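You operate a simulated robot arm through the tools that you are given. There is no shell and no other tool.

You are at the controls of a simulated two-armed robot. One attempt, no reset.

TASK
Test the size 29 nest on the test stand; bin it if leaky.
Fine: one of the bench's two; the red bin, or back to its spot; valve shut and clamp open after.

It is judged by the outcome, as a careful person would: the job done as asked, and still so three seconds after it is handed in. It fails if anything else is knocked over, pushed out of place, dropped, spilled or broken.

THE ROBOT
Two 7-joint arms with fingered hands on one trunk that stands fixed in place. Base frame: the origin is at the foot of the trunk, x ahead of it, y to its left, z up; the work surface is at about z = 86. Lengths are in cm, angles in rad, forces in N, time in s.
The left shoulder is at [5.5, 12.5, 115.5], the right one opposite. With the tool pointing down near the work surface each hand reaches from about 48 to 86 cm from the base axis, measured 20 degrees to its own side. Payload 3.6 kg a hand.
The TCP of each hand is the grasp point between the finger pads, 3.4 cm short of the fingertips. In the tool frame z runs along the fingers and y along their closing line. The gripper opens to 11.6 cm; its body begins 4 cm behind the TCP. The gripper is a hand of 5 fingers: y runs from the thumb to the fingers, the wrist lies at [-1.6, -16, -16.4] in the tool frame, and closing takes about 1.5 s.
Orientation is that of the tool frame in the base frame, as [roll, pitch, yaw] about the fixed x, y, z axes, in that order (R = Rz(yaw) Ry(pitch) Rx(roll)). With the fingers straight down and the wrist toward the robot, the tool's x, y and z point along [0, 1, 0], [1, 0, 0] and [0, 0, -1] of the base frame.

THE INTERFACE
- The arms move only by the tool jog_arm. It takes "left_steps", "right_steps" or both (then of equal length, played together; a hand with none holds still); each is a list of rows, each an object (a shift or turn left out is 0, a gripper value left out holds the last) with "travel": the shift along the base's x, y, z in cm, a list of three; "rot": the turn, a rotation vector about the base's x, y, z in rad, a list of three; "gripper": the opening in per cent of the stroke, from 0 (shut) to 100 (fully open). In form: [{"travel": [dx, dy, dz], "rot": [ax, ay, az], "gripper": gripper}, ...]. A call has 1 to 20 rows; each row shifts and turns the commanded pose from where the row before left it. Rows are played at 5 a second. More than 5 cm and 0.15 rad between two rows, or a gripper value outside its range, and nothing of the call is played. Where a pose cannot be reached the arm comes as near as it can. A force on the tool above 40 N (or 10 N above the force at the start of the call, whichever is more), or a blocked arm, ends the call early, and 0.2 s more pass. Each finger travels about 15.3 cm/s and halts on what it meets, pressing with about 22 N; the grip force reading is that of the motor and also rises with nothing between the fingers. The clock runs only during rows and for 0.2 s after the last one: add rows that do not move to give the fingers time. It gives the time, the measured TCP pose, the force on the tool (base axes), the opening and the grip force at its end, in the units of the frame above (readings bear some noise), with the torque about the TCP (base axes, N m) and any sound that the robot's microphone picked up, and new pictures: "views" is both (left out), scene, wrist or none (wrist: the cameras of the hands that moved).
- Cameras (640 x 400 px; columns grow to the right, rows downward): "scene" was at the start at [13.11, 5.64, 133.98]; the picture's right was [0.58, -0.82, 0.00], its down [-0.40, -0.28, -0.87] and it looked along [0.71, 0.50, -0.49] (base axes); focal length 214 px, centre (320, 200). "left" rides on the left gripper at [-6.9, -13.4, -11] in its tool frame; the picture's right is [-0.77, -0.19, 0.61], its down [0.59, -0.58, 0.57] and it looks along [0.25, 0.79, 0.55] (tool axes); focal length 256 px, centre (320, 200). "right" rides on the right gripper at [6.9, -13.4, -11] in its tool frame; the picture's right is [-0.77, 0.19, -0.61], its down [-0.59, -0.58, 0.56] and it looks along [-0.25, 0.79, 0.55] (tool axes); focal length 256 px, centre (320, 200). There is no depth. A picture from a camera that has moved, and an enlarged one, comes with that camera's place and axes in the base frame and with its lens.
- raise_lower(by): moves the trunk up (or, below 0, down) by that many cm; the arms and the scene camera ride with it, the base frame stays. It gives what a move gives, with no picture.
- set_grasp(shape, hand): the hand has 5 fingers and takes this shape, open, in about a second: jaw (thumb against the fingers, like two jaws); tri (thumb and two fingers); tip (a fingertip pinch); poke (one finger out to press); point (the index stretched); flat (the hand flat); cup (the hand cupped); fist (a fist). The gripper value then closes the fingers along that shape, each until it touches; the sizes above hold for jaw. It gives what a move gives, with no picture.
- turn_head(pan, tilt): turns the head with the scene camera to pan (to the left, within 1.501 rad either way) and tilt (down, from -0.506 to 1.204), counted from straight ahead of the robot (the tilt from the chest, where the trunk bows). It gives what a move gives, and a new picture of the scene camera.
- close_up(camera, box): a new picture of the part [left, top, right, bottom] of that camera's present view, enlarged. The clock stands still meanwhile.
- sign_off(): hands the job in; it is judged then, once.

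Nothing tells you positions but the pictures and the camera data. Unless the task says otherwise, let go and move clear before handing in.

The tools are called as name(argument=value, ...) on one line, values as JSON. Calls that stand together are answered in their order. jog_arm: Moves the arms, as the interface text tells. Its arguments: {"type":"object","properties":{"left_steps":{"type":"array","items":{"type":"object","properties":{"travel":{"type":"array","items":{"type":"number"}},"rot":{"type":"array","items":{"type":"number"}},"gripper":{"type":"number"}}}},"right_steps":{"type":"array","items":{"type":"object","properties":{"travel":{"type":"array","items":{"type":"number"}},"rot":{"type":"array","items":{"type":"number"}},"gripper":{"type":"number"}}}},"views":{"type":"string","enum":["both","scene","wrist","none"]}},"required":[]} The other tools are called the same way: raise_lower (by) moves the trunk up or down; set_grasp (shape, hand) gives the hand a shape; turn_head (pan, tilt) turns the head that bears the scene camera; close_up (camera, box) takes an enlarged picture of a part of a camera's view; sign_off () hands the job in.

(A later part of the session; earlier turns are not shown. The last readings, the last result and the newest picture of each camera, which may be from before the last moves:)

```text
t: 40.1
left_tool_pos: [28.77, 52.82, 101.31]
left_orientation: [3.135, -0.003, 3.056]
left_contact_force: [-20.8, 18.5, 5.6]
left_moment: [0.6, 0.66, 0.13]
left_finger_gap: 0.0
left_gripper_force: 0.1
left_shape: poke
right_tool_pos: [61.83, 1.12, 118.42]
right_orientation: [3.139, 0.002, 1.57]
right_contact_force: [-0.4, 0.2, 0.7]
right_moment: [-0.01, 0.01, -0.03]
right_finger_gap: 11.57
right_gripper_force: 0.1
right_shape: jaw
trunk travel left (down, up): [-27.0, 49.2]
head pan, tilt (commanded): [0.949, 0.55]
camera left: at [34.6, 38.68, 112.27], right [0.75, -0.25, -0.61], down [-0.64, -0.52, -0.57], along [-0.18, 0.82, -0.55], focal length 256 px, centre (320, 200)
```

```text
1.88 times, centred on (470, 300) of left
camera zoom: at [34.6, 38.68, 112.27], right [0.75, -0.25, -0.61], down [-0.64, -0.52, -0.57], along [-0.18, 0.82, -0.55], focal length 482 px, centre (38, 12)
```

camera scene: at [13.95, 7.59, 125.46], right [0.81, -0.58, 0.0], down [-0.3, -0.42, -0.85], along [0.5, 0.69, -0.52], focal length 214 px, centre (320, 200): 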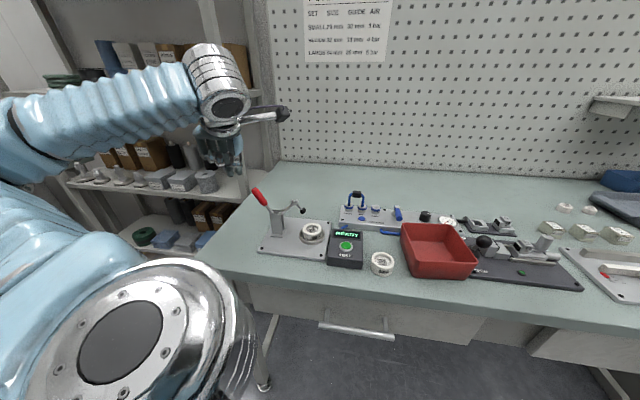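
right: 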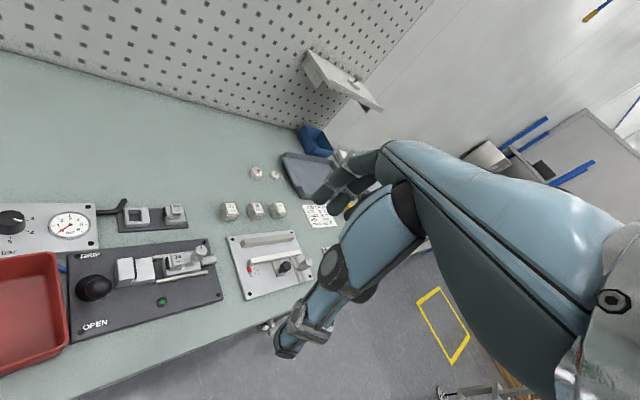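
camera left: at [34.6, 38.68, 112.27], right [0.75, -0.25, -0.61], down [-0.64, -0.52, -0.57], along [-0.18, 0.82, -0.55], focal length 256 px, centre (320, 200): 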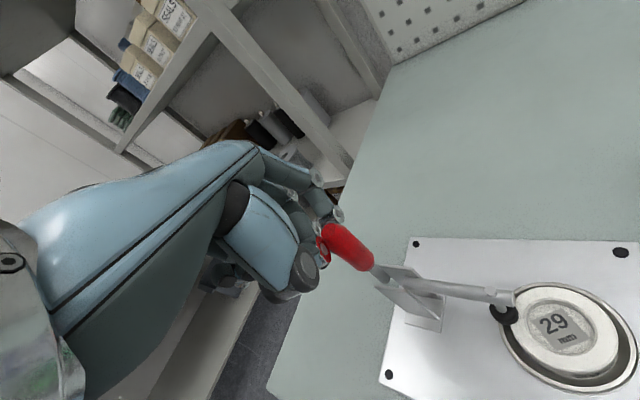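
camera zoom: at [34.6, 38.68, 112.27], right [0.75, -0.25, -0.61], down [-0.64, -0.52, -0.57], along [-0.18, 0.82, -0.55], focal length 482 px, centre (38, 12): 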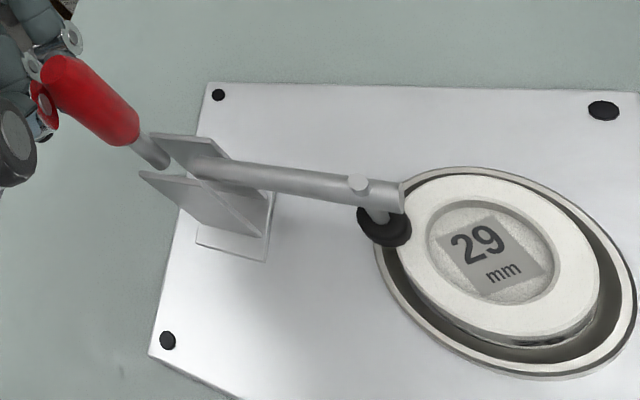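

I felt a firm stop (28 N): the handle is upright and the arm level. I'll zoom in to see whether the spindle pad is properly on the nest's rim.

close_up(camera="scene", box=[280, 205, 320, 245])

close_up(camera="left", box=[470, 260, 640, 400])

close_up(camera="scene", box=[255, 165, 325, 255])

```text
10.00 times, centred on (300, 225) of scene
camera zoom: at [13.55, 8.04, 125.49], right [0.82, -0.58, 0.0], down [-0.3, -0.43, -0.85], along [0.49, 0.7, -0.52], focal length 2145 px, centre (520, -50)
```

zoom: 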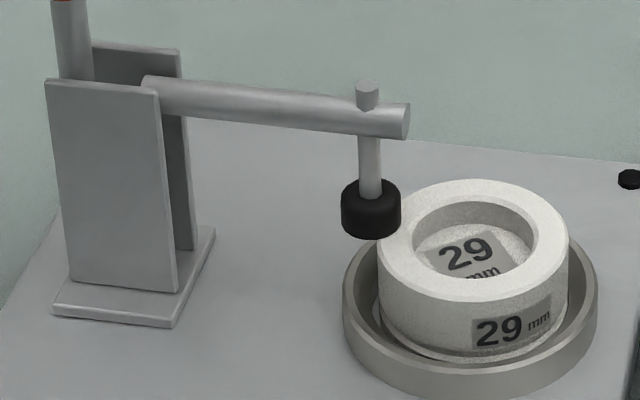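

```text
2.86 times, centred on (555, 330) of left
camera zoom: at [34.6, 38.68, 112.27], right [0.75, -0.25, -0.61], down [-0.64, -0.52, -0.57], along [-0.18, 0.82, -0.55], focal length 731 px, centre (-351, -171)
```

zoom: 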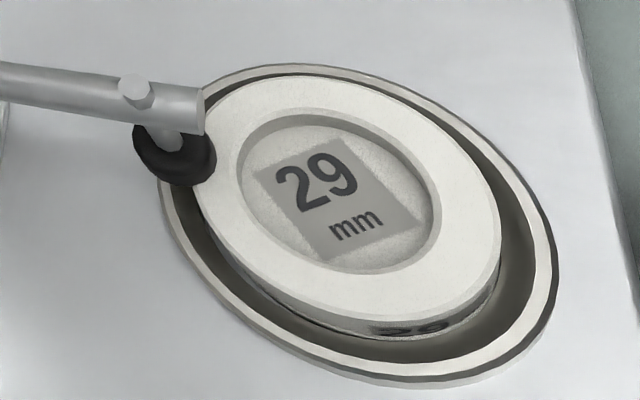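

```text
4.44 times, centred on (290, 210) of scene
camera zoom: at [13.55, 8.04, 125.49], right [0.82, -0.58, 0.0], down [-0.3, -0.43, -0.85], along [0.49, 0.7, -0.52], focal length 953 px, centre (453, 156)
```

zoom: 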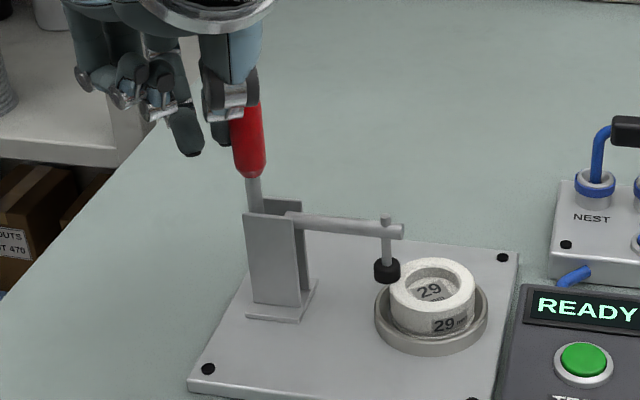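

The pad overlaps the nest's left rim and the handle is upright. I'll press slightly more to make sure it is locked (limit 40 N), then release and see whether it stays.

jog_arm(left_steps=[{"travel": [0.15, -0.15, 0]}, {}, {}], views="none")

close_up(camera="scene", box=[255, 165, 325, 255])

```text
t: 40.9
left_tool_pos: [28.79, 52.47, 101.3]
left_orientation: [3.134, -0.004, 3.058]
left_contact_force: [-28.1, 22.9, 6.6]
left_moment: [0.73, 0.88, 0.2]
left_finger_gap: 0.0
left_gripper_force: 0.1
left_shape: poke
right_tool_pos: [61.73, 1.01, 118.49]
right_orientation: [3.138, 0.002, 1.57]
right_contact_force: [-0.1, 0.6, 0.6]
right_moment: [-0.02, 0.0, 0.02]
right_finger_gap: 11.58
right_gripper_force: 0.2
right_shape: jaw
trunk travel left (down, up): [-27.0, 49.2]
head pan, tilt (commanded): [0.949, 0.55]
```

```text
4.44 times, centred on (290, 210) of scene
camera zoom: at [13.42, 8.18, 125.49], right [0.82, -0.57, 0.0], down [-0.3, -0.43, -0.85], along [0.49, 0.7, -0.52], focal length 953 px, centre (453, 156)
```

zoom: 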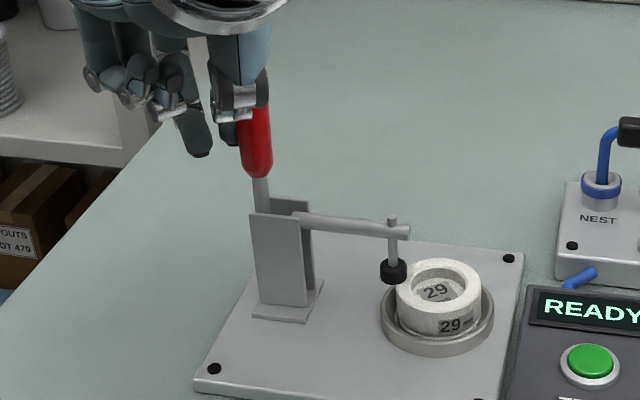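

It is at a hard stop. Backing the finger off to the left and up, then checking that the clamp holds.

jog_arm(left_steps=[{"travel": [-0.6, 0.6, 0]}, {"travel": [-0.8, 0.8, 1.0]}, {"travel": [0, 0, 4]}, {"travel": [0, 0, 4]}, {}], views="scene")

close_up(camera="scene", box=[255, 165, 325, 255])

close_up(camera="scene", box=[285, 210, 325, 245])

```text
t: 42.1
left_tool_pos: [28.02, 53.6, 110.26]
left_orientation: [3.135, 0.001, 3.047]
left_contact_force: [-0.4, -0.4, -0.9]
left_moment: [-0.01, 0.0, 0.05]
left_finger_gap: 0.0
left_gripper_force: 0.0
left_shape: poke
right_tool_pos: [62.16, 0.83, 118.15]
right_orientation: [3.141, -0.002, 1.572]
right_contact_force: [-1.0, -0.8, 0.0]
right_moment: [-0.03, 0.0, -0.02]
right_finger_gap: 11.58
right_gripper_force: 0.0
right_shape: jaw
trunk travel left (down, up): [-27.0, 49.2]
head pan, tilt (commanded): [0.949, 0.55]
camera scene: at [13.96, 7.73, 125.45], right [0.81, -0.58, 0.0], down [-0.3, -0.43, -0.85], along [0.5, 0.69, -0.52], focal length 214 px, centre (320, 200)
```

scene: 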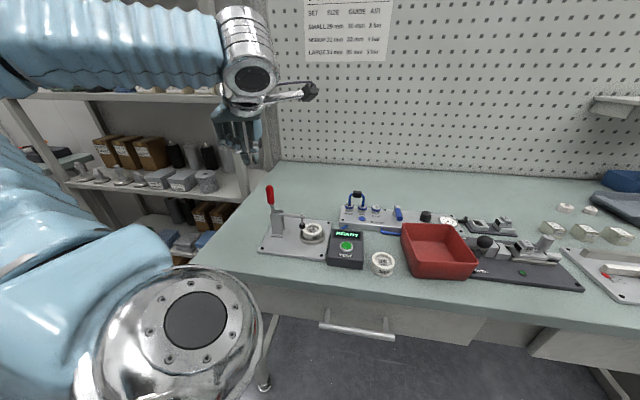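

```text
4.44 times, centred on (290, 210) of scene
camera zoom: at [13.96, 7.73, 125.45], right [0.81, -0.58, 0.0], down [-0.3, -0.43, -0.85], along [0.5, 0.69, -0.52], focal length 953 px, centre (453, 156)
```

zoom: 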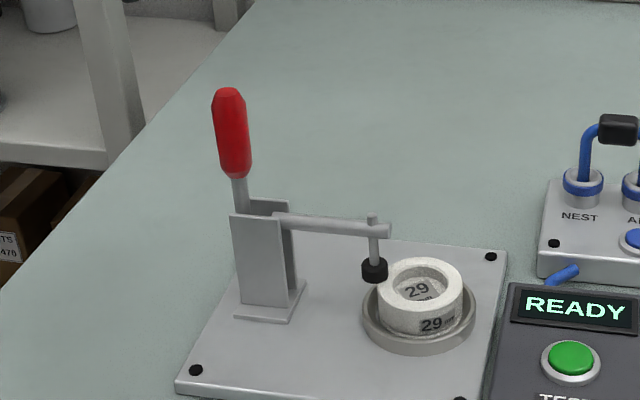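

```text
11.43 times, centred on (305, 228) of scene
camera zoom: at [13.96, 7.73, 125.45], right [0.81, -0.58, 0.0], down [-0.3, -0.43, -0.85], along [0.5, 0.69, -0.52], focal length 2451 px, centre (491, -114)
```

zoom: 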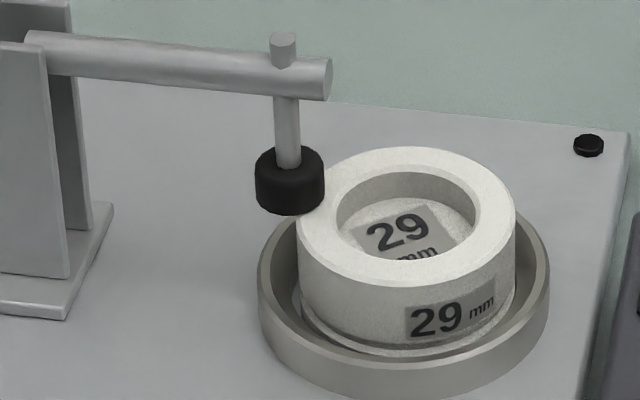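

The clamp holds closed on its own. Next, the valve: I'll turn the head back and study the blue lever.

turn_head(pan=0.6, tilt=0.55)

close_up(camera="scene", box=[250, 170, 400, 260])

close_up(camera="scene", box=[295, 185, 345, 225])

```text
t: 43.0
left_tool_pos: [27.95, 53.6, 110.33]
left_orientation: [3.134, -0.003, 3.05]
left_contact_force: [-0.3, 0.5, 0.3]
left_moment: [0.03, 0.02, 0.0]
left_finger_gap: 0.01
left_gripper_force: 0.1
left_shape: poke
right_tool_pos: [62.22, 0.74, 118.22]
right_orientation: [-3.141, 0.0, 1.571]
right_contact_force: [0.0, 0.0, -0.6]
right_moment: [0.03, 0.01, 0.02]
right_finger_gap: 11.6
right_gripper_force: 0.0
right_shape: jaw
trunk travel left (down, up): [-27.0, 49.2]
head pan, tilt (commanded): [0.6, 0.55]
camera scene: at [16.13, 5.48, 125.46], right [0.57, -0.82, 0.0], down [-0.43, -0.3, -0.85], along [0.7, 0.48, -0.52], focal length 214 px, centre (320, 200)
```

scene: 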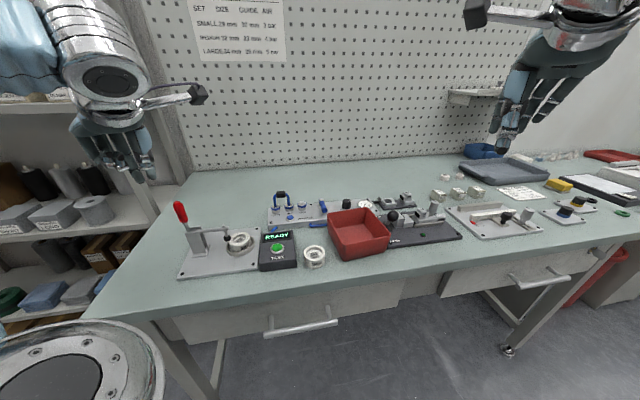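

```text
4.27 times, centred on (325, 215) of scene
camera zoom: at [16.13, 5.48, 125.46], right [0.57, -0.82, 0.0], down [-0.43, -0.3, -0.85], along [0.7, 0.48, -0.52], focal length 915 px, centre (299, 136)
```

zoom: 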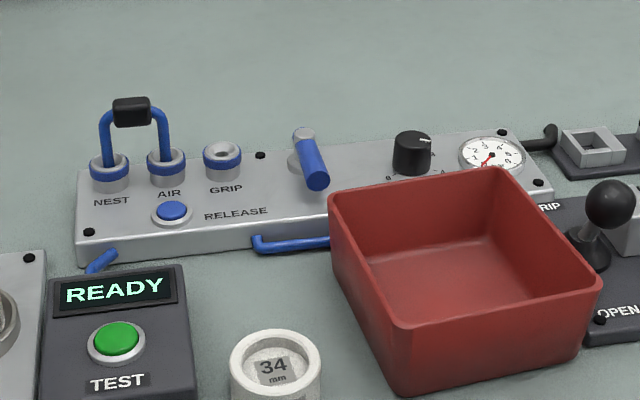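

```text
10.00 times, centred on (320, 205) of scene
camera zoom: at [16.13, 5.48, 125.46], right [0.57, -0.82, 0.0], down [-0.43, -0.3, -0.85], along [0.7, 0.48, -0.52], focal length 2145 px, centre (320, 150)
```

zoom: 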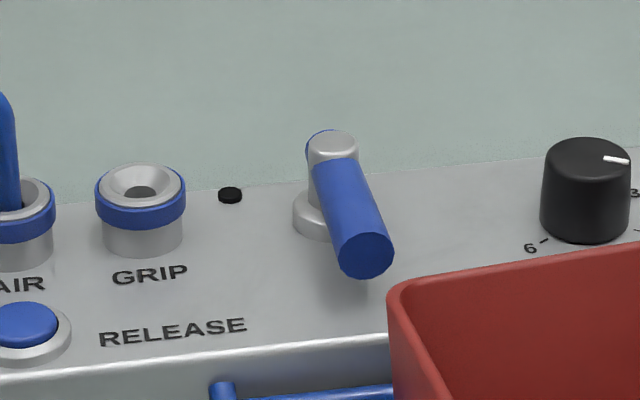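

The valve lever points toward the front (shut) from a post at about a = 18 along the panel; the GRIP fitting blocks a left turn, so it should open by swinging right toward the knob. I'll carry the hand over there, high, turning the wrist back.

jog_arm(left_steps=[{"travel": [3.8, -2.1, 0], "rot": [0, 0, -0.131]}, {"travel": [3.8, -2.1, 0], "rot": [0, 0, -0.131]}, {"travel": [3.8, -2.1, -0.5], "rot": [0, 0, -0.131]}, {"travel": [3.8, -2.1, -0.5], "rot": [0, 0, -0.131]}, {"travel": [3.8, -2.1, -1], "rot": [0, 0, -0.131]}, {"travel": [3.8, -2.1, -1], "rot": [0, 0, -0.131]}, {"travel": [3.8, -2.1, -1], "rot": [0, 0, -0.131]}, {"travel": [3.8, -2.1, -1], "rot": [0, 0, -0.131]}, {}], views="both")

close_up(camera="left", box=[240, 160, 520, 400])

close_up(camera="scene", box=[260, 120, 400, 260])

```text
t: 45.0
left_tool_pos: [58.47, 36.94, 105.39]
left_orientation: [3.136, 0.0, 2.001]
left_contact_force: [-0.5, 0.2, 0.0]
left_moment: [-0.02, 0.01, -0.02]
left_finger_gap: 0.0
left_gripper_force: 0.0
left_shape: poke
right_tool_pos: [62.05, 0.72, 118.27]
right_orientation: [3.141, 0.001, 1.572]
right_contact_force: [-1.0, 1.0, 1.1]
right_moment: [-0.02, -0.05, 0.01]
right_finger_gap: 11.6
right_gripper_force: 0.0
right_shape: jaw
trunk travel left (down, up): [-27.0, 49.2]
head pan, tilt (commanded): [0.6, 0.55]
camera scene: at [16.09, 5.51, 125.47], right [0.57, -0.82, 0.0], down [-0.43, -0.3, -0.85], along [0.7, 0.48, -0.52], focal length 214 px, centre (320, 200)
camera left: at [49.12, 24.97, 116.25], right [0.15, -0.78, -0.61], down [-0.77, 0.3, -0.57], along [0.62, 0.56, -0.55], focal length 256 px, centre (320, 200)
```

scene: 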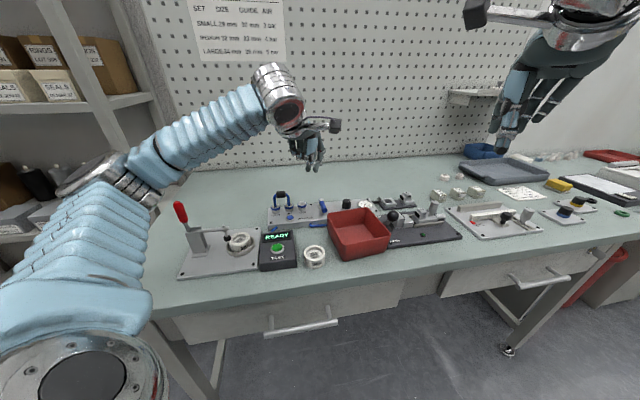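
left: 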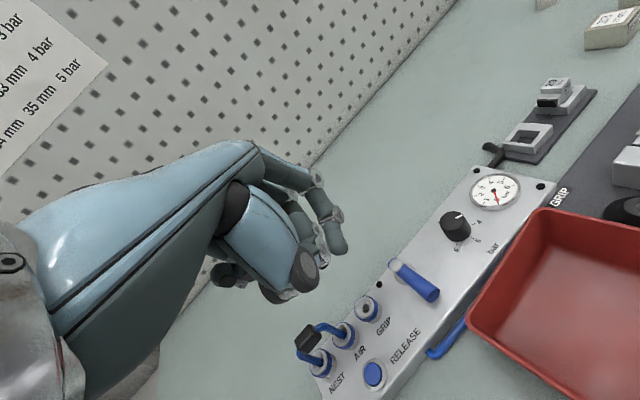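

```text
1.67 times, centred on (380, 280) of left
camera zoom: at [49.12, 24.97, 116.25], right [0.15, -0.78, -0.61], down [-0.77, 0.3, -0.57], along [0.62, 0.56, -0.55], focal length 427 px, centre (220, 67)
```

zoom: 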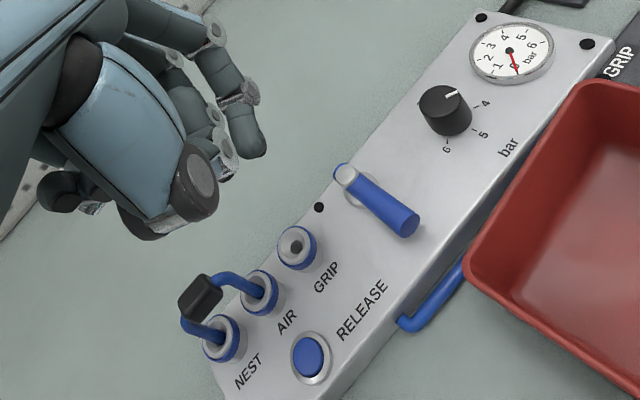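

```text
2.86 times, centred on (330, 190) of scene
camera zoom: at [16.09, 5.51, 125.47], right [0.57, -0.82, 0.0], down [-0.43, -0.3, -0.85], along [0.7, 0.48, -0.52], focal length 613 px, centre (291, 229)
```

zoom: 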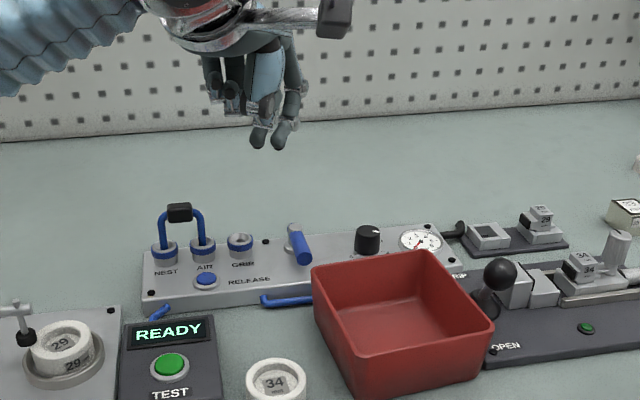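

The fingertip is just left of the lever end in plan. Lowering to lever height in stages.

jog_arm(left_steps=[{"travel": [0, 0, -4.0]}, {"travel": [0, 0, -4.0]}, {}], views="wrist")

close_up(camera="left", box=[260, 180, 480, 360])

close_up(camera="scene", box=[280, 150, 370, 240])

```text
t: 45.8
left_tool_pos: [58.44, 36.72, 97.29]
left_orientation: [3.133, 0.0, 2.001]
left_contact_force: [0.6, -0.4, 0.1]
left_moment: [0.02, 0.0, 0.0]
left_finger_gap: 0.0
left_gripper_force: 0.2
left_shape: poke
right_tool_pos: [62.04, 0.78, 118.13]
right_orientation: [3.141, 0.0, 1.571]
right_contact_force: [-0.3, 0.4, -0.4]
right_moment: [-0.01, 0.0, 0.0]
right_finger_gap: 11.58
right_gripper_force: 0.0
right_shape: jaw
trunk travel left (down, up): [-27.0, 49.2]
head pan, tilt (commanded): [0.6, 0.55]
camera left: at [49.1, 24.91, 108.25], right [0.15, -0.77, -0.61], down [-0.77, 0.3, -0.57], along [0.62, 0.56, -0.55], focal length 256 px, centre (320, 200)
```

left: 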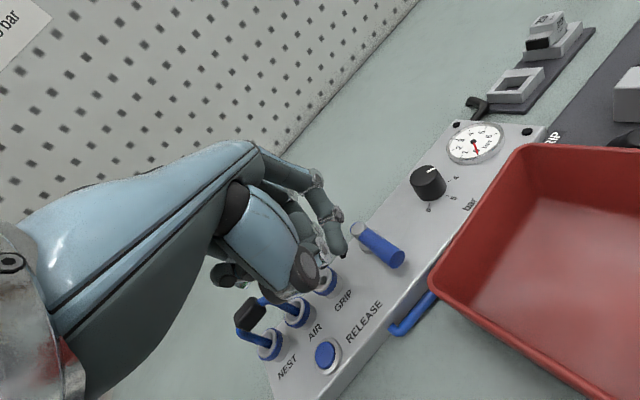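

```text
2.22 times, centred on (370, 270) of left
camera zoom: at [49.1, 24.91, 108.25], right [0.15, -0.77, -0.61], down [-0.77, 0.3, -0.57], along [0.62, 0.56, -0.55], focal length 569 px, centre (209, 44)
```

zoom: 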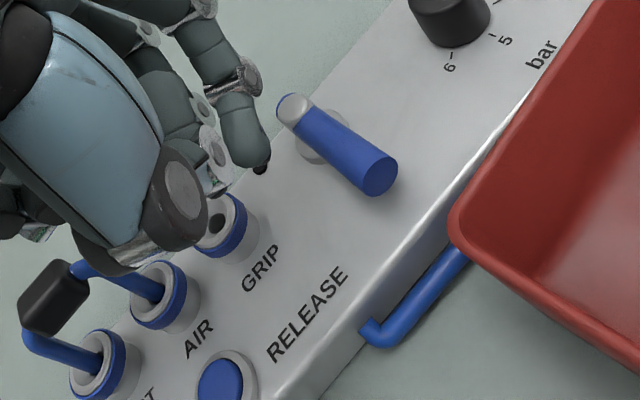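

```text
4.44 times, centred on (325, 195) of scene
camera zoom: at [16.14, 5.47, 125.46], right [0.56, -0.83, 0.0], down [-0.43, -0.3, -0.85], along [0.7, 0.48, -0.52], focal length 953 px, centre (298, 222)
```

zoom: 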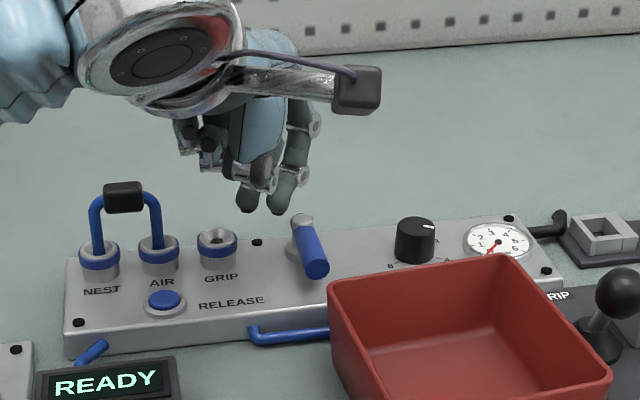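

Index tip is clear to the left of the lever. Lowering to lever height.

jog_arm(left_steps=[{"travel": [0, 0, -2.3]}, {"travel": [0, 0, -2.2]}, {}], views="wrist")

close_up(camera="left", box=[260, 180, 480, 360])

close_up(camera="scene", box=[280, 150, 370, 240])

```text
t: 46.6
left_tool_pos: [58.38, 36.69, 92.88]
left_orientation: [3.132, 0.0, 2.001]
left_contact_force: [-1.7, 1.8, 5.8]
left_moment: [-0.01, -0.1, 0.02]
left_finger_gap: 0.01
left_gripper_force: 0.0
left_shape: poke
right_tool_pos: [62.14, 0.72, 118.17]
right_orientation: [3.14, -0.001, 1.571]
right_contact_force: [0.1, -0.1, -0.6]
right_moment: [-0.04, -0.03, 0.05]
right_finger_gap: 11.59
right_gripper_force: 0.1
right_shape: jaw
trunk travel left (down, up): [-27.0, 49.2]
head pan, tilt (commanded): [0.6, 0.55]
camera left: at [49.04, 24.84, 103.79], right [0.16, -0.77, -0.61], down [-0.77, 0.3, -0.57], along [0.62, 0.56, -0.55], focal length 256 px, centre (320, 200)
```

left: 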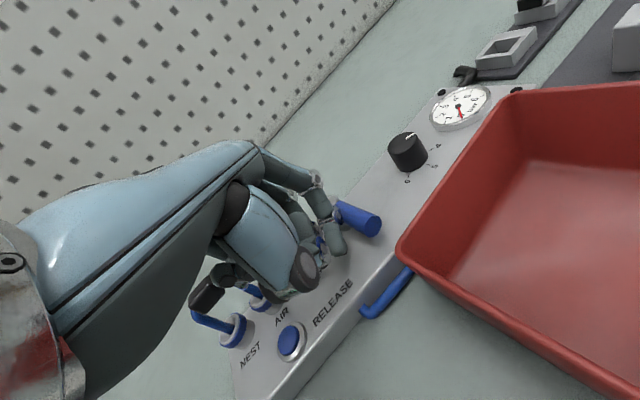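

```text
2.22 times, centred on (370, 270) of left
camera zoom: at [49.04, 24.84, 103.79], right [0.16, -0.77, -0.61], down [-0.77, 0.3, -0.57], along [0.62, 0.56, -0.55], focal length 569 px, centre (209, 44)
```

zoom: 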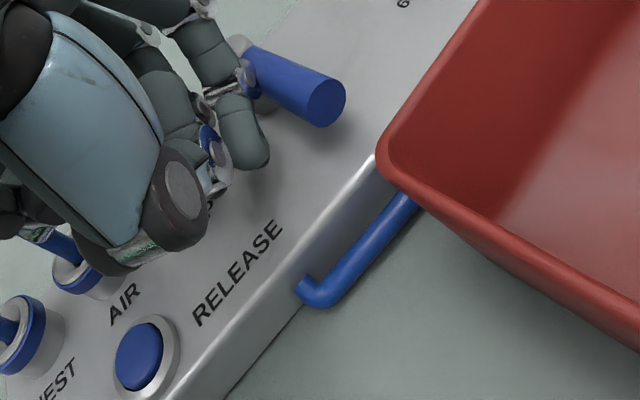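

```text
4.44 times, centred on (325, 195) of scene
camera zoom: at [16.06, 5.51, 125.48], right [0.57, -0.82, 0.0], down [-0.43, -0.3, -0.85], along [0.7, 0.48, -0.52], focal length 953 px, centre (298, 222)
```

zoom: 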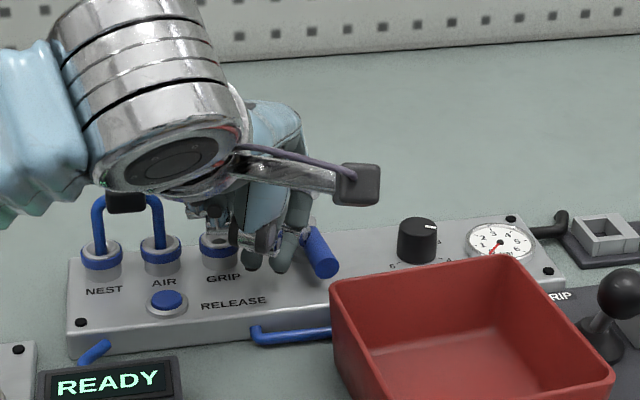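

The index joint is resting on the lever (6 N). I'll back off up and left, turn the wrist so the finger's slope runs along the lever, and come down again.

jog_arm(left_steps=[{"travel": [-0.3, 0.3, 1.5]}, {"travel": [-0.4, 0.4, 0.5], "rot": [0, 0, 0.12]}, {"travel": [0, 0, 0], "rot": [0, 0, 0.12]}, {"travel": [0, 0, 0], "rot": [0, 0, 0.115]}, {}], views="wrist")

close_up(camera="left", box=[260, 160, 480, 340])

close_up(camera="scene", box=[280, 150, 370, 240])

```text
t: 47.8
left_tool_pos: [57.56, 37.47, 94.92]
left_orientation: [3.136, -0.001, 2.358]
left_contact_force: [0.8, -0.8, 0.4]
left_moment: [-0.01, 0.02, -0.03]
left_finger_gap: 0.0
left_gripper_force: 0.0
left_shape: poke
right_tool_pos: [62.13, 0.81, 118.17]
right_orientation: [-3.141, 0.0, 1.57]
right_contact_force: [-0.2, 0.1, 0.4]
right_moment: [-0.03, 0.01, 0.0]
right_finger_gap: 11.59
right_gripper_force: 0.1
right_shape: jaw
trunk travel left (down, up): [-27.0, 49.2]
head pan, tilt (commanded): [0.6, 0.55]
camera left: at [53.1, 23.1, 105.78], right [0.41, -0.67, -0.61], down [-0.82, 0.01, -0.57], along [0.39, 0.74, -0.55], focal length 256 px, centre (320, 200)
```

left: 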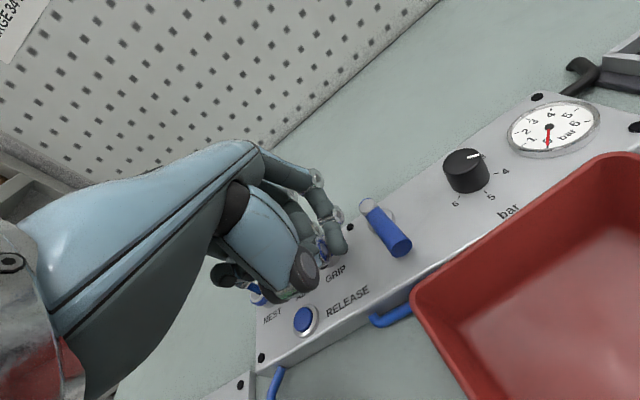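

```text
2.22 times, centred on (370, 250) of left
camera zoom: at [53.1, 23.1, 105.78], right [0.41, -0.67, -0.61], down [-0.82, 0.01, -0.57], along [0.39, 0.74, -0.55], focal length 569 px, centre (209, 89)
```

zoom: 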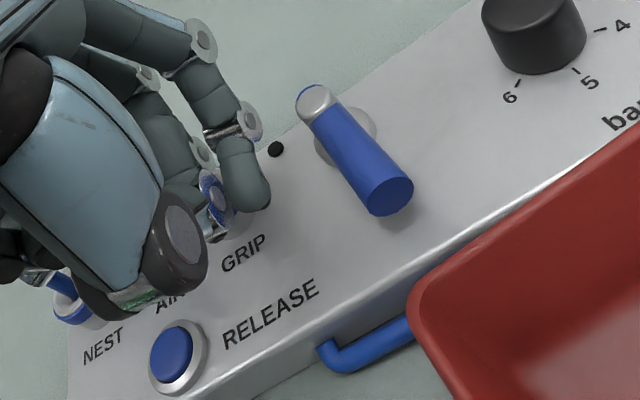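

```text
4.44 times, centred on (325, 195) of scene
camera zoom: at [16.15, 5.5, 125.46], right [0.57, -0.83, 0.0], down [-0.43, -0.3, -0.85], along [0.7, 0.48, -0.52], focal length 953 px, centre (298, 222)
```

zoom: 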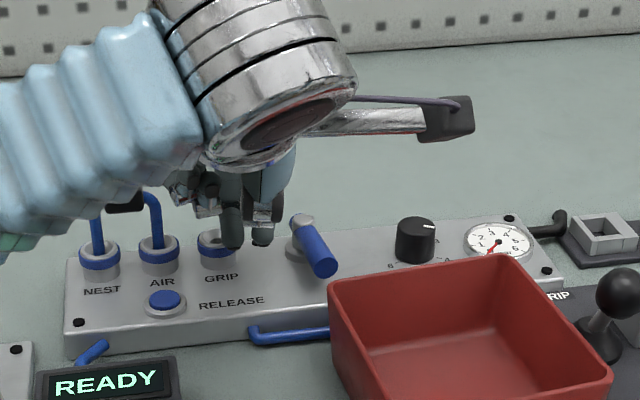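

The finger now slopes along the lever. Lowering about 2 cm and shifting slightly toward the lever's free end.

jog_arm(left_steps=[{"travel": [-0.35, -0.35, -1.0]}, {"travel": [0, 0, -1.0]}, {"travel": [0.3, -0.3, 0]}, {}], views="wrist")

close_up(camera="left", box=[260, 160, 480, 340])

close_up(camera="scene", box=[280, 150, 370, 240])

```text
t: 48.8
left_tool_pos: [57.66, 36.82, 92.84]
left_orientation: [3.134, 0.001, 2.357]
left_contact_force: [0.7, 0.1, -0.3]
left_moment: [0.0, 0.0, 0.0]
left_finger_gap: 0.0
left_gripper_force: 0.1
left_shape: poke
right_tool_pos: [62.19, 0.72, 118.11]
right_orientation: [-3.141, -0.001, 1.572]
right_contact_force: [-0.1, 0.1, 0.0]
right_moment: [-0.02, 0.01, 0.02]
right_finger_gap: 11.6
right_gripper_force: 0.0
right_shape: jaw
trunk travel left (down, up): [-27.0, 49.2]
head pan, tilt (commanded): [0.6, 0.55]
camera left: at [53.03, 22.43, 103.76], right [0.41, -0.67, -0.61], down [-0.82, 0.01, -0.57], along [0.39, 0.74, -0.55], focal length 256 px, centre (320, 200)
```

left: 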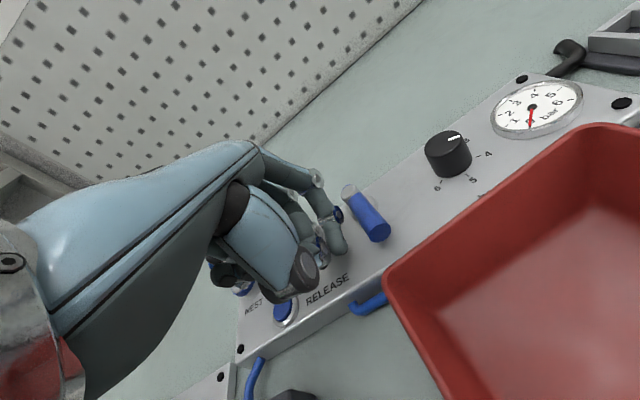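

```text
2.22 times, centred on (370, 250) of left
camera zoom: at [53.03, 22.43, 103.76], right [0.41, -0.67, -0.61], down [-0.82, 0.01, -0.57], along [0.39, 0.74, -0.55], focal length 569 px, centre (209, 89)
```

zoom: 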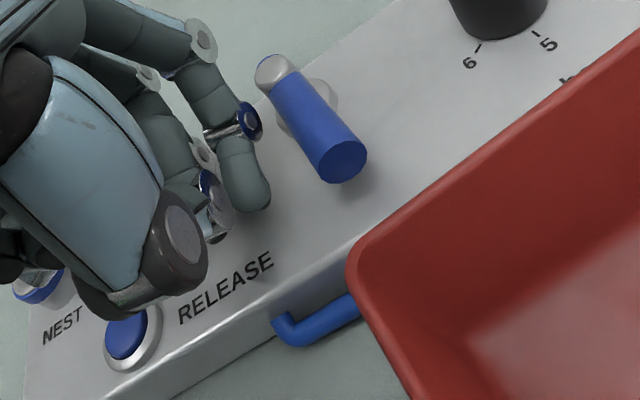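

```text
4.44 times, centred on (325, 195) of scene
camera zoom: at [16.15, 5.47, 125.46], right [0.56, -0.83, 0.0], down [-0.43, -0.3, -0.85], along [0.7, 0.48, -0.52], focal length 953 px, centre (298, 222)
```

zoom: 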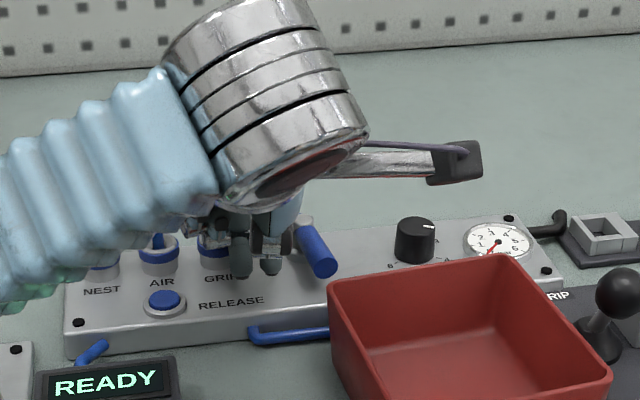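

No contact now; the fingertip sits left of the lever end. Pushing right along the lever's arc, first part.

jog_arm(left_steps=[{"travel": [0.884, -0.954, 0]}, {"travel": [0.58, -0.962, 0]}, {"travel": [0.813, -0.771, 0]}, {}], views="wrist")

close_up(camera="left", box=[260, 160, 480, 340])

close_up(camera="scene", box=[280, 150, 370, 240])

```text
t: 49.8
left_tool_pos: [59.89, 34.09, 92.78]
left_orientation: [3.135, -0.001, 2.354]
left_contact_force: [-1.1, -2.4, 3.7]
left_moment: [-0.02, -0.01, -0.03]
left_finger_gap: 0.02
left_gripper_force: 0.1
left_shape: poke
right_tool_pos: [62.31, 0.68, 118.23]
right_orientation: [3.14, 0.0, 1.57]
right_contact_force: [1.4, -0.5, 0.6]
right_moment: [-0.02, 0.01, -0.03]
right_finger_gap: 11.59
right_gripper_force: 0.1
right_shape: jaw
trunk travel left (down, up): [-27.0, 49.2]
head pan, tilt (commanded): [0.6, 0.55]
camera left: at [55.29, 19.67, 103.81], right [0.41, -0.67, -0.61], down [-0.82, 0.01, -0.57], along [0.39, 0.74, -0.55], focal length 256 px, centre (320, 200)
```

left: 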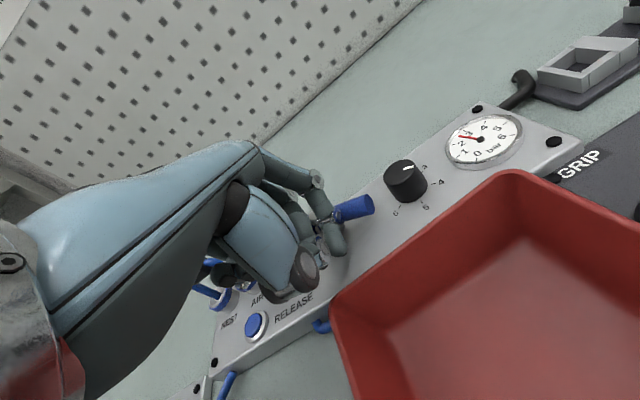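

```text
2.22 times, centred on (370, 250) of left
camera zoom: at [55.29, 19.67, 103.81], right [0.41, -0.67, -0.61], down [-0.82, 0.01, -0.57], along [0.39, 0.74, -0.55], focal length 569 px, centre (209, 89)
```

zoom: 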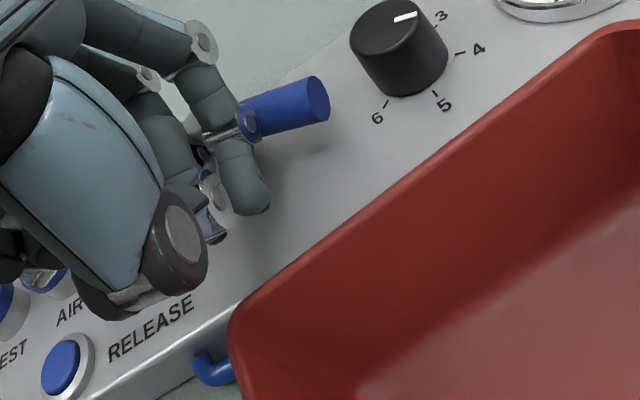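

```text
4.44 times, centred on (325, 195) of scene
camera zoom: at [16.12, 5.41, 125.46], right [0.56, -0.83, 0.0], down [-0.43, -0.29, -0.85], along [0.7, 0.48, -0.52], focal length 953 px, centre (298, 222)
```

zoom: 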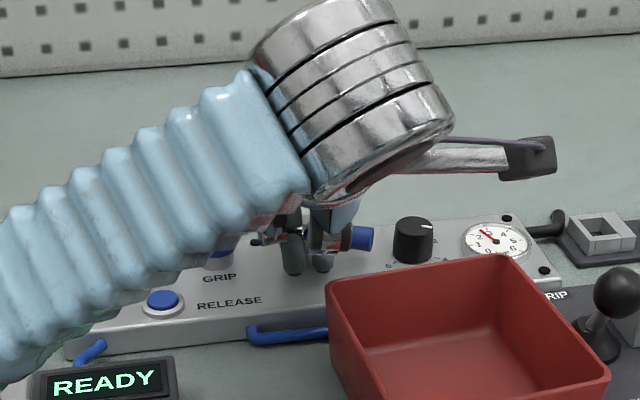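

The lever has already swung most of the way and the gauge is rising. Checking gauge and display.

close_up(camera="left", box=[430, 90, 540, 180])

close_up(camera="scene", box=[335, 185, 385, 220])

close_up(camera="scene", box=[250, 220, 310, 275])

```text
4.44 times, centred on (485, 135) of left
camera zoom: at [55.29, 19.67, 103.81], right [0.41, -0.67, -0.61], down [-0.82, 0.01, -0.57], along [0.39, 0.74, -0.55], focal length 1138 px, centre (-413, 489)
```

zoom: 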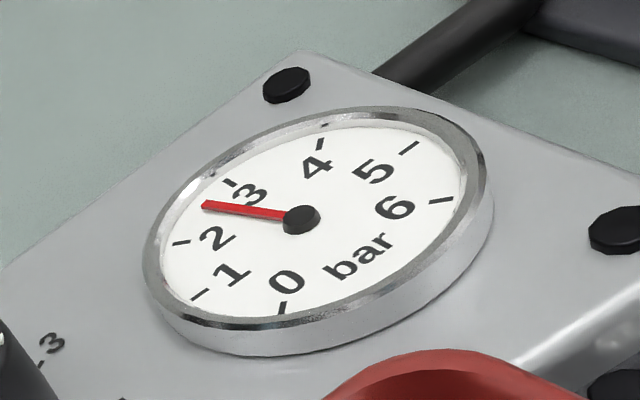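

```text
11.43 times, centred on (360, 202) of scene
camera zoom: at [16.12, 5.41, 125.46], right [0.56, -0.83, 0.0], down [-0.43, -0.29, -0.85], along [0.7, 0.48, -0.52], focal length 2451 px, centre (-137, 171)
```

zoom: 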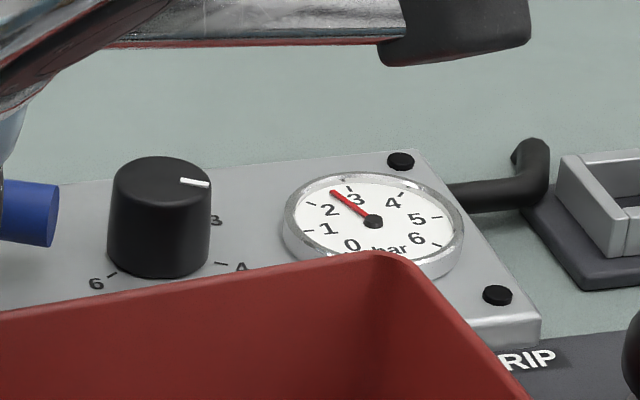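

```text
7.27 times, centred on (280, 248) of scene
camera zoom: at [16.12, 5.41, 125.46], right [0.56, -0.83, 0.0], down [-0.43, -0.29, -0.85], along [0.7, 0.48, -0.52], focal length 1560 px, centre (611, -146)
```

zoom: 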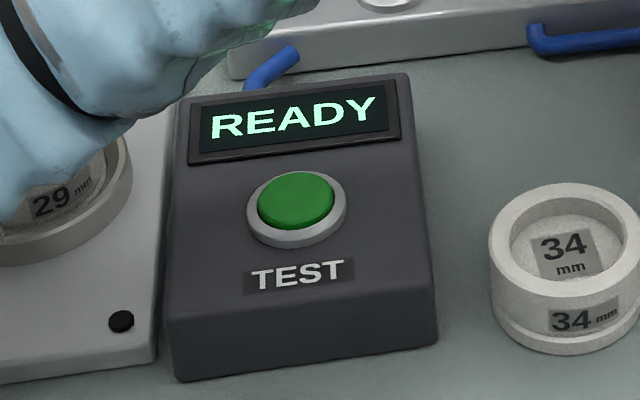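

Gauge is near 2.6 bar with the lever about 60° round. Continuing to push it to full open.

jog_arm(left_steps=[{"travel": [0.636, -0.071, 0]}, {"travel": [0.707, 0, 0]}, {}], views="wrist")

close_up(camera="left", box=[260, 100, 520, 300])

close_up(camera="scene", box=[300, 170, 390, 230])

```text
t: 50.6
left_tool_pos: [61.21, 33.77, 93.13]
left_orientation: [3.132, 0.003, 2.353]
left_contact_force: [-10.1, -7.1, 12.0]
left_moment: [0.11, 0.09, 0.16]
left_finger_gap: 0.02
left_gripper_force: 0.0
left_shape: poke
right_tool_pos: [61.98, 0.46, 118.34]
right_orientation: [3.14, -0.002, 1.57]
right_contact_force: [-0.1, -0.2, 0.3]
right_moment: [-0.01, 0.01, 0.01]
right_finger_gap: 11.59
right_gripper_force: 0.1
right_shape: jaw
trunk travel left (down, up): [-27.0, 49.2]
head pan, tilt (commanded): [0.6, 0.55]
camera left: at [56.51, 19.39, 104.05], right [0.41, -0.67, -0.61], down [-0.82, 0.02, -0.57], along [0.4, 0.74, -0.55], focal length 256 px, centre (320, 200)
```

left: 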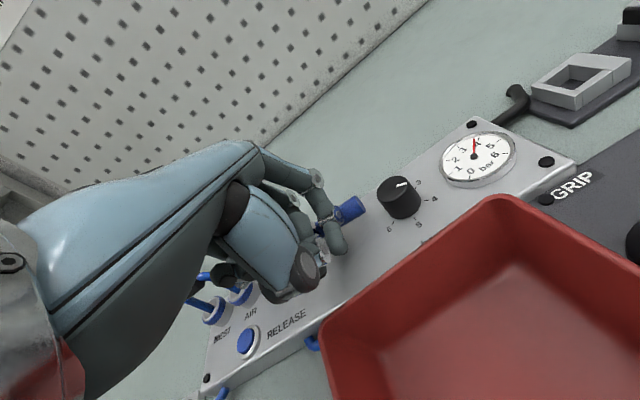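

```text
2.00 times, centred on (390, 200) of left
camera zoom: at [56.51, 19.39, 104.05], right [0.41, -0.67, -0.61], down [-0.82, 0.02, -0.57], along [0.4, 0.74, -0.55], focal length 512 px, centre (180, 200)
```

zoom: 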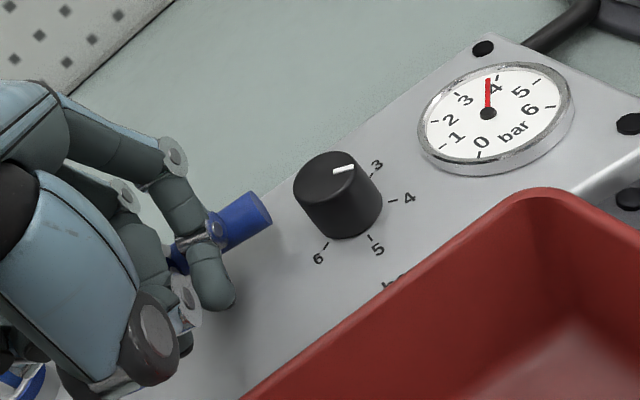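

```text
6.67 times, centred on (345, 200) of scene
camera zoom: at [15.95, 5.27, 125.5], right [0.56, -0.83, 0.0], down [-0.43, -0.29, -0.85], along [0.71, 0.48, -0.52], focal length 1430 px, centre (153, 200)
```

zoom: 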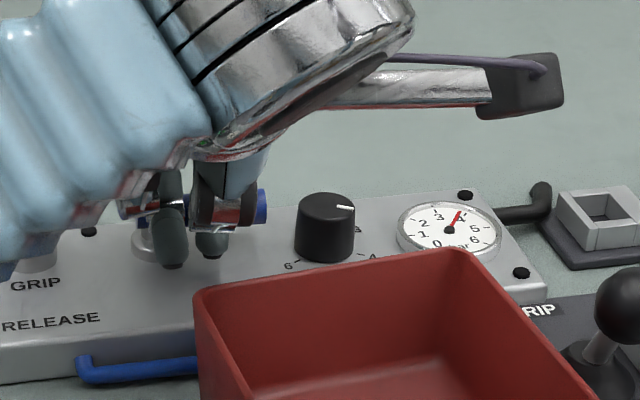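

The lever is at its stop and the gauge reads about 4 bar with air on. I'll back the finger off and lift clear, then see what the tester shows.

jog_arm(left_steps=[{"travel": [-0.6, -0.6, 0]}, {"travel": [-0.2, -0.2, 1.5]}, {"travel": [-0.5, 0, 4]}, {"travel": [-1, 0, 4]}, {"travel": [-2, 1, 3]}, {}], views="both")

close_up(camera="left", box=[300, 180, 600, 360])

close_up(camera="scene", box=[170, 180, 400, 290])

```text
t: 52.0
left_tool_pos: [56.92, 34.28, 105.29]
left_orientation: [3.138, -0.002, 2.356]
left_contact_force: [-0.4, 0.0, -0.7]
left_moment: [0.0, 0.02, -0.02]
left_finger_gap: 0.0
left_gripper_force: 0.0
left_shape: poke
right_tool_pos: [62.15, 0.69, 118.13]
right_orientation: [-3.139, 0.0, 1.571]
right_contact_force: [-0.2, 0.9, 0.1]
right_moment: [0.0, -0.01, -0.01]
right_finger_gap: 11.62
right_gripper_force: 0.0
right_shape: jaw
trunk travel left (down, up): [-27.0, 49.2]
head pan, tilt (commanded): [0.6, 0.55]
camera scene: at [16.21, 5.47, 125.44], right [0.56, -0.83, 0.0], down [-0.43, -0.3, -0.85], along [0.7, 0.48, -0.52], focal length 214 px, centre (320, 200)
camera left: at [52.44, 19.84, 116.26], right [0.41, -0.67, -0.61], down [-0.82, 0.01, -0.57], along [0.39, 0.74, -0.55], focal length 256 px, centre (320, 200)
```

scene: 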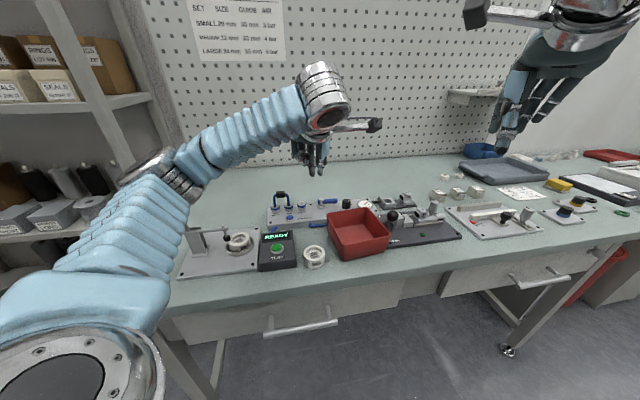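
left: 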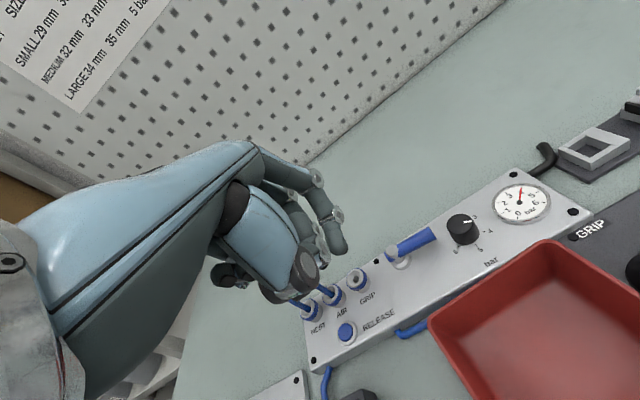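

```text
2.13 times, centred on (450, 270) of left
camera zoom: at [52.44, 19.84, 116.26], right [0.41, -0.67, -0.61], down [-0.82, 0.01, -0.57], along [0.39, 0.74, -0.55], focal length 546 px, centre (43, 51)
```

zoom: 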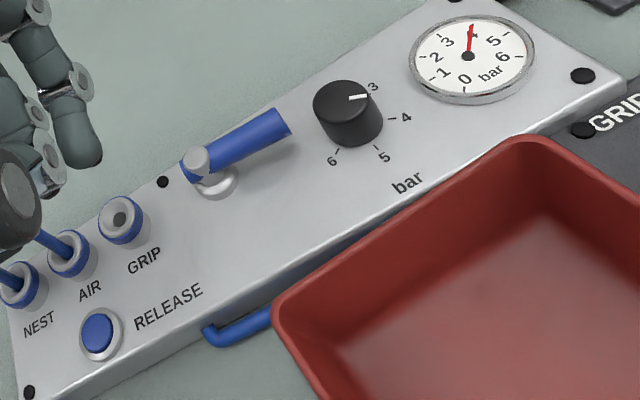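

```text
2.78 times, centred on (285, 235) of scene
camera zoom: at [16.21, 5.47, 125.44], right [0.56, -0.83, 0.0], down [-0.43, -0.3, -0.85], along [0.7, 0.48, -0.52], focal length 597 px, centre (417, 103)
```

zoom: 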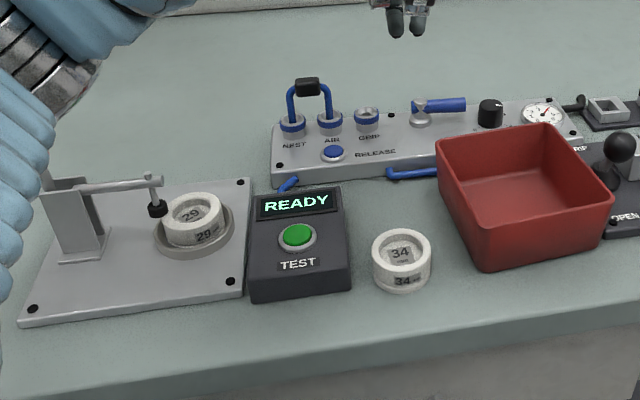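

Air is on at about 4 bar and the tester still says READY. Before pressing, I'll check which of the two protruding fingertips is lowest, so I can aim it at the TEST button.

close_up(camera="scene", box=[290, 140, 340, 180])

close_up(camera="left", box=[280, 160, 380, 290])

close_up(camera="right", box=[0, 0, 320, 200])

```text
10.00 times, centred on (315, 160) of scene
camera zoom: at [16.21, 5.47, 125.44], right [0.56, -0.83, 0.0], down [-0.43, -0.3, -0.85], along [0.7, 0.48, -0.52], focal length 2145 px, centre (370, 600)
```

zoom: 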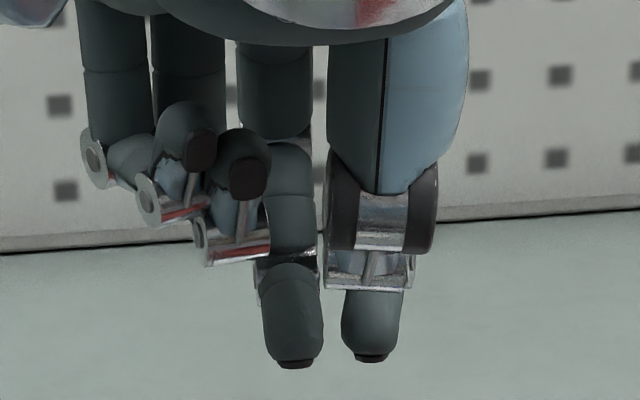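

```text
3.08 times, centred on (330, 225) of left
camera zoom: at [52.44, 19.84, 116.26], right [0.41, -0.67, -0.61], down [-0.82, 0.01, -0.57], along [0.39, 0.74, -0.55], focal length 788 px, centre (289, 123)
```

zoom: 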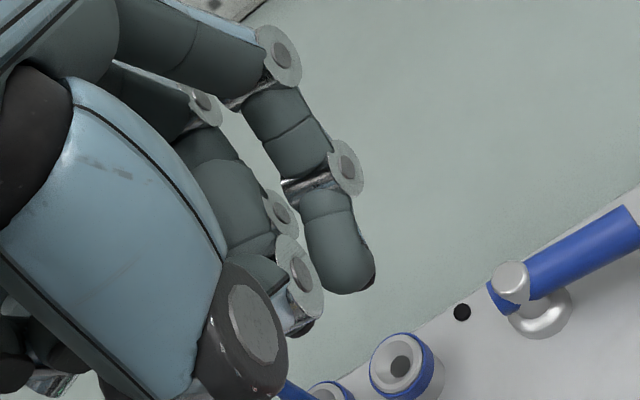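

```text
2.00 times, centred on (160, 100) of right
camera zoom: at [48.89, 7.61, 129.02], right [0.19, -0.77, 0.61], down [-0.58, -0.59, -0.56], along [0.79, -0.25, -0.55], focal length 512 px, centre (640, 400)
```

zoom: 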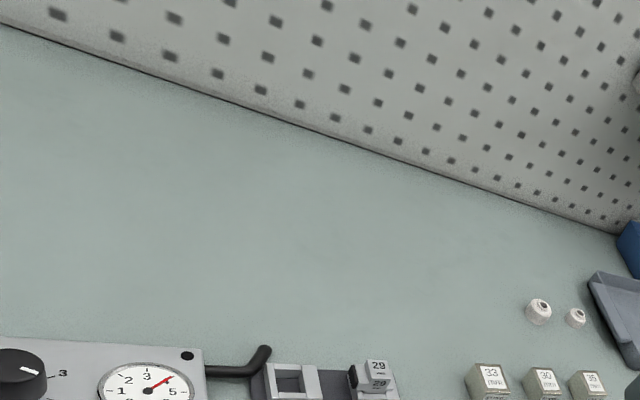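

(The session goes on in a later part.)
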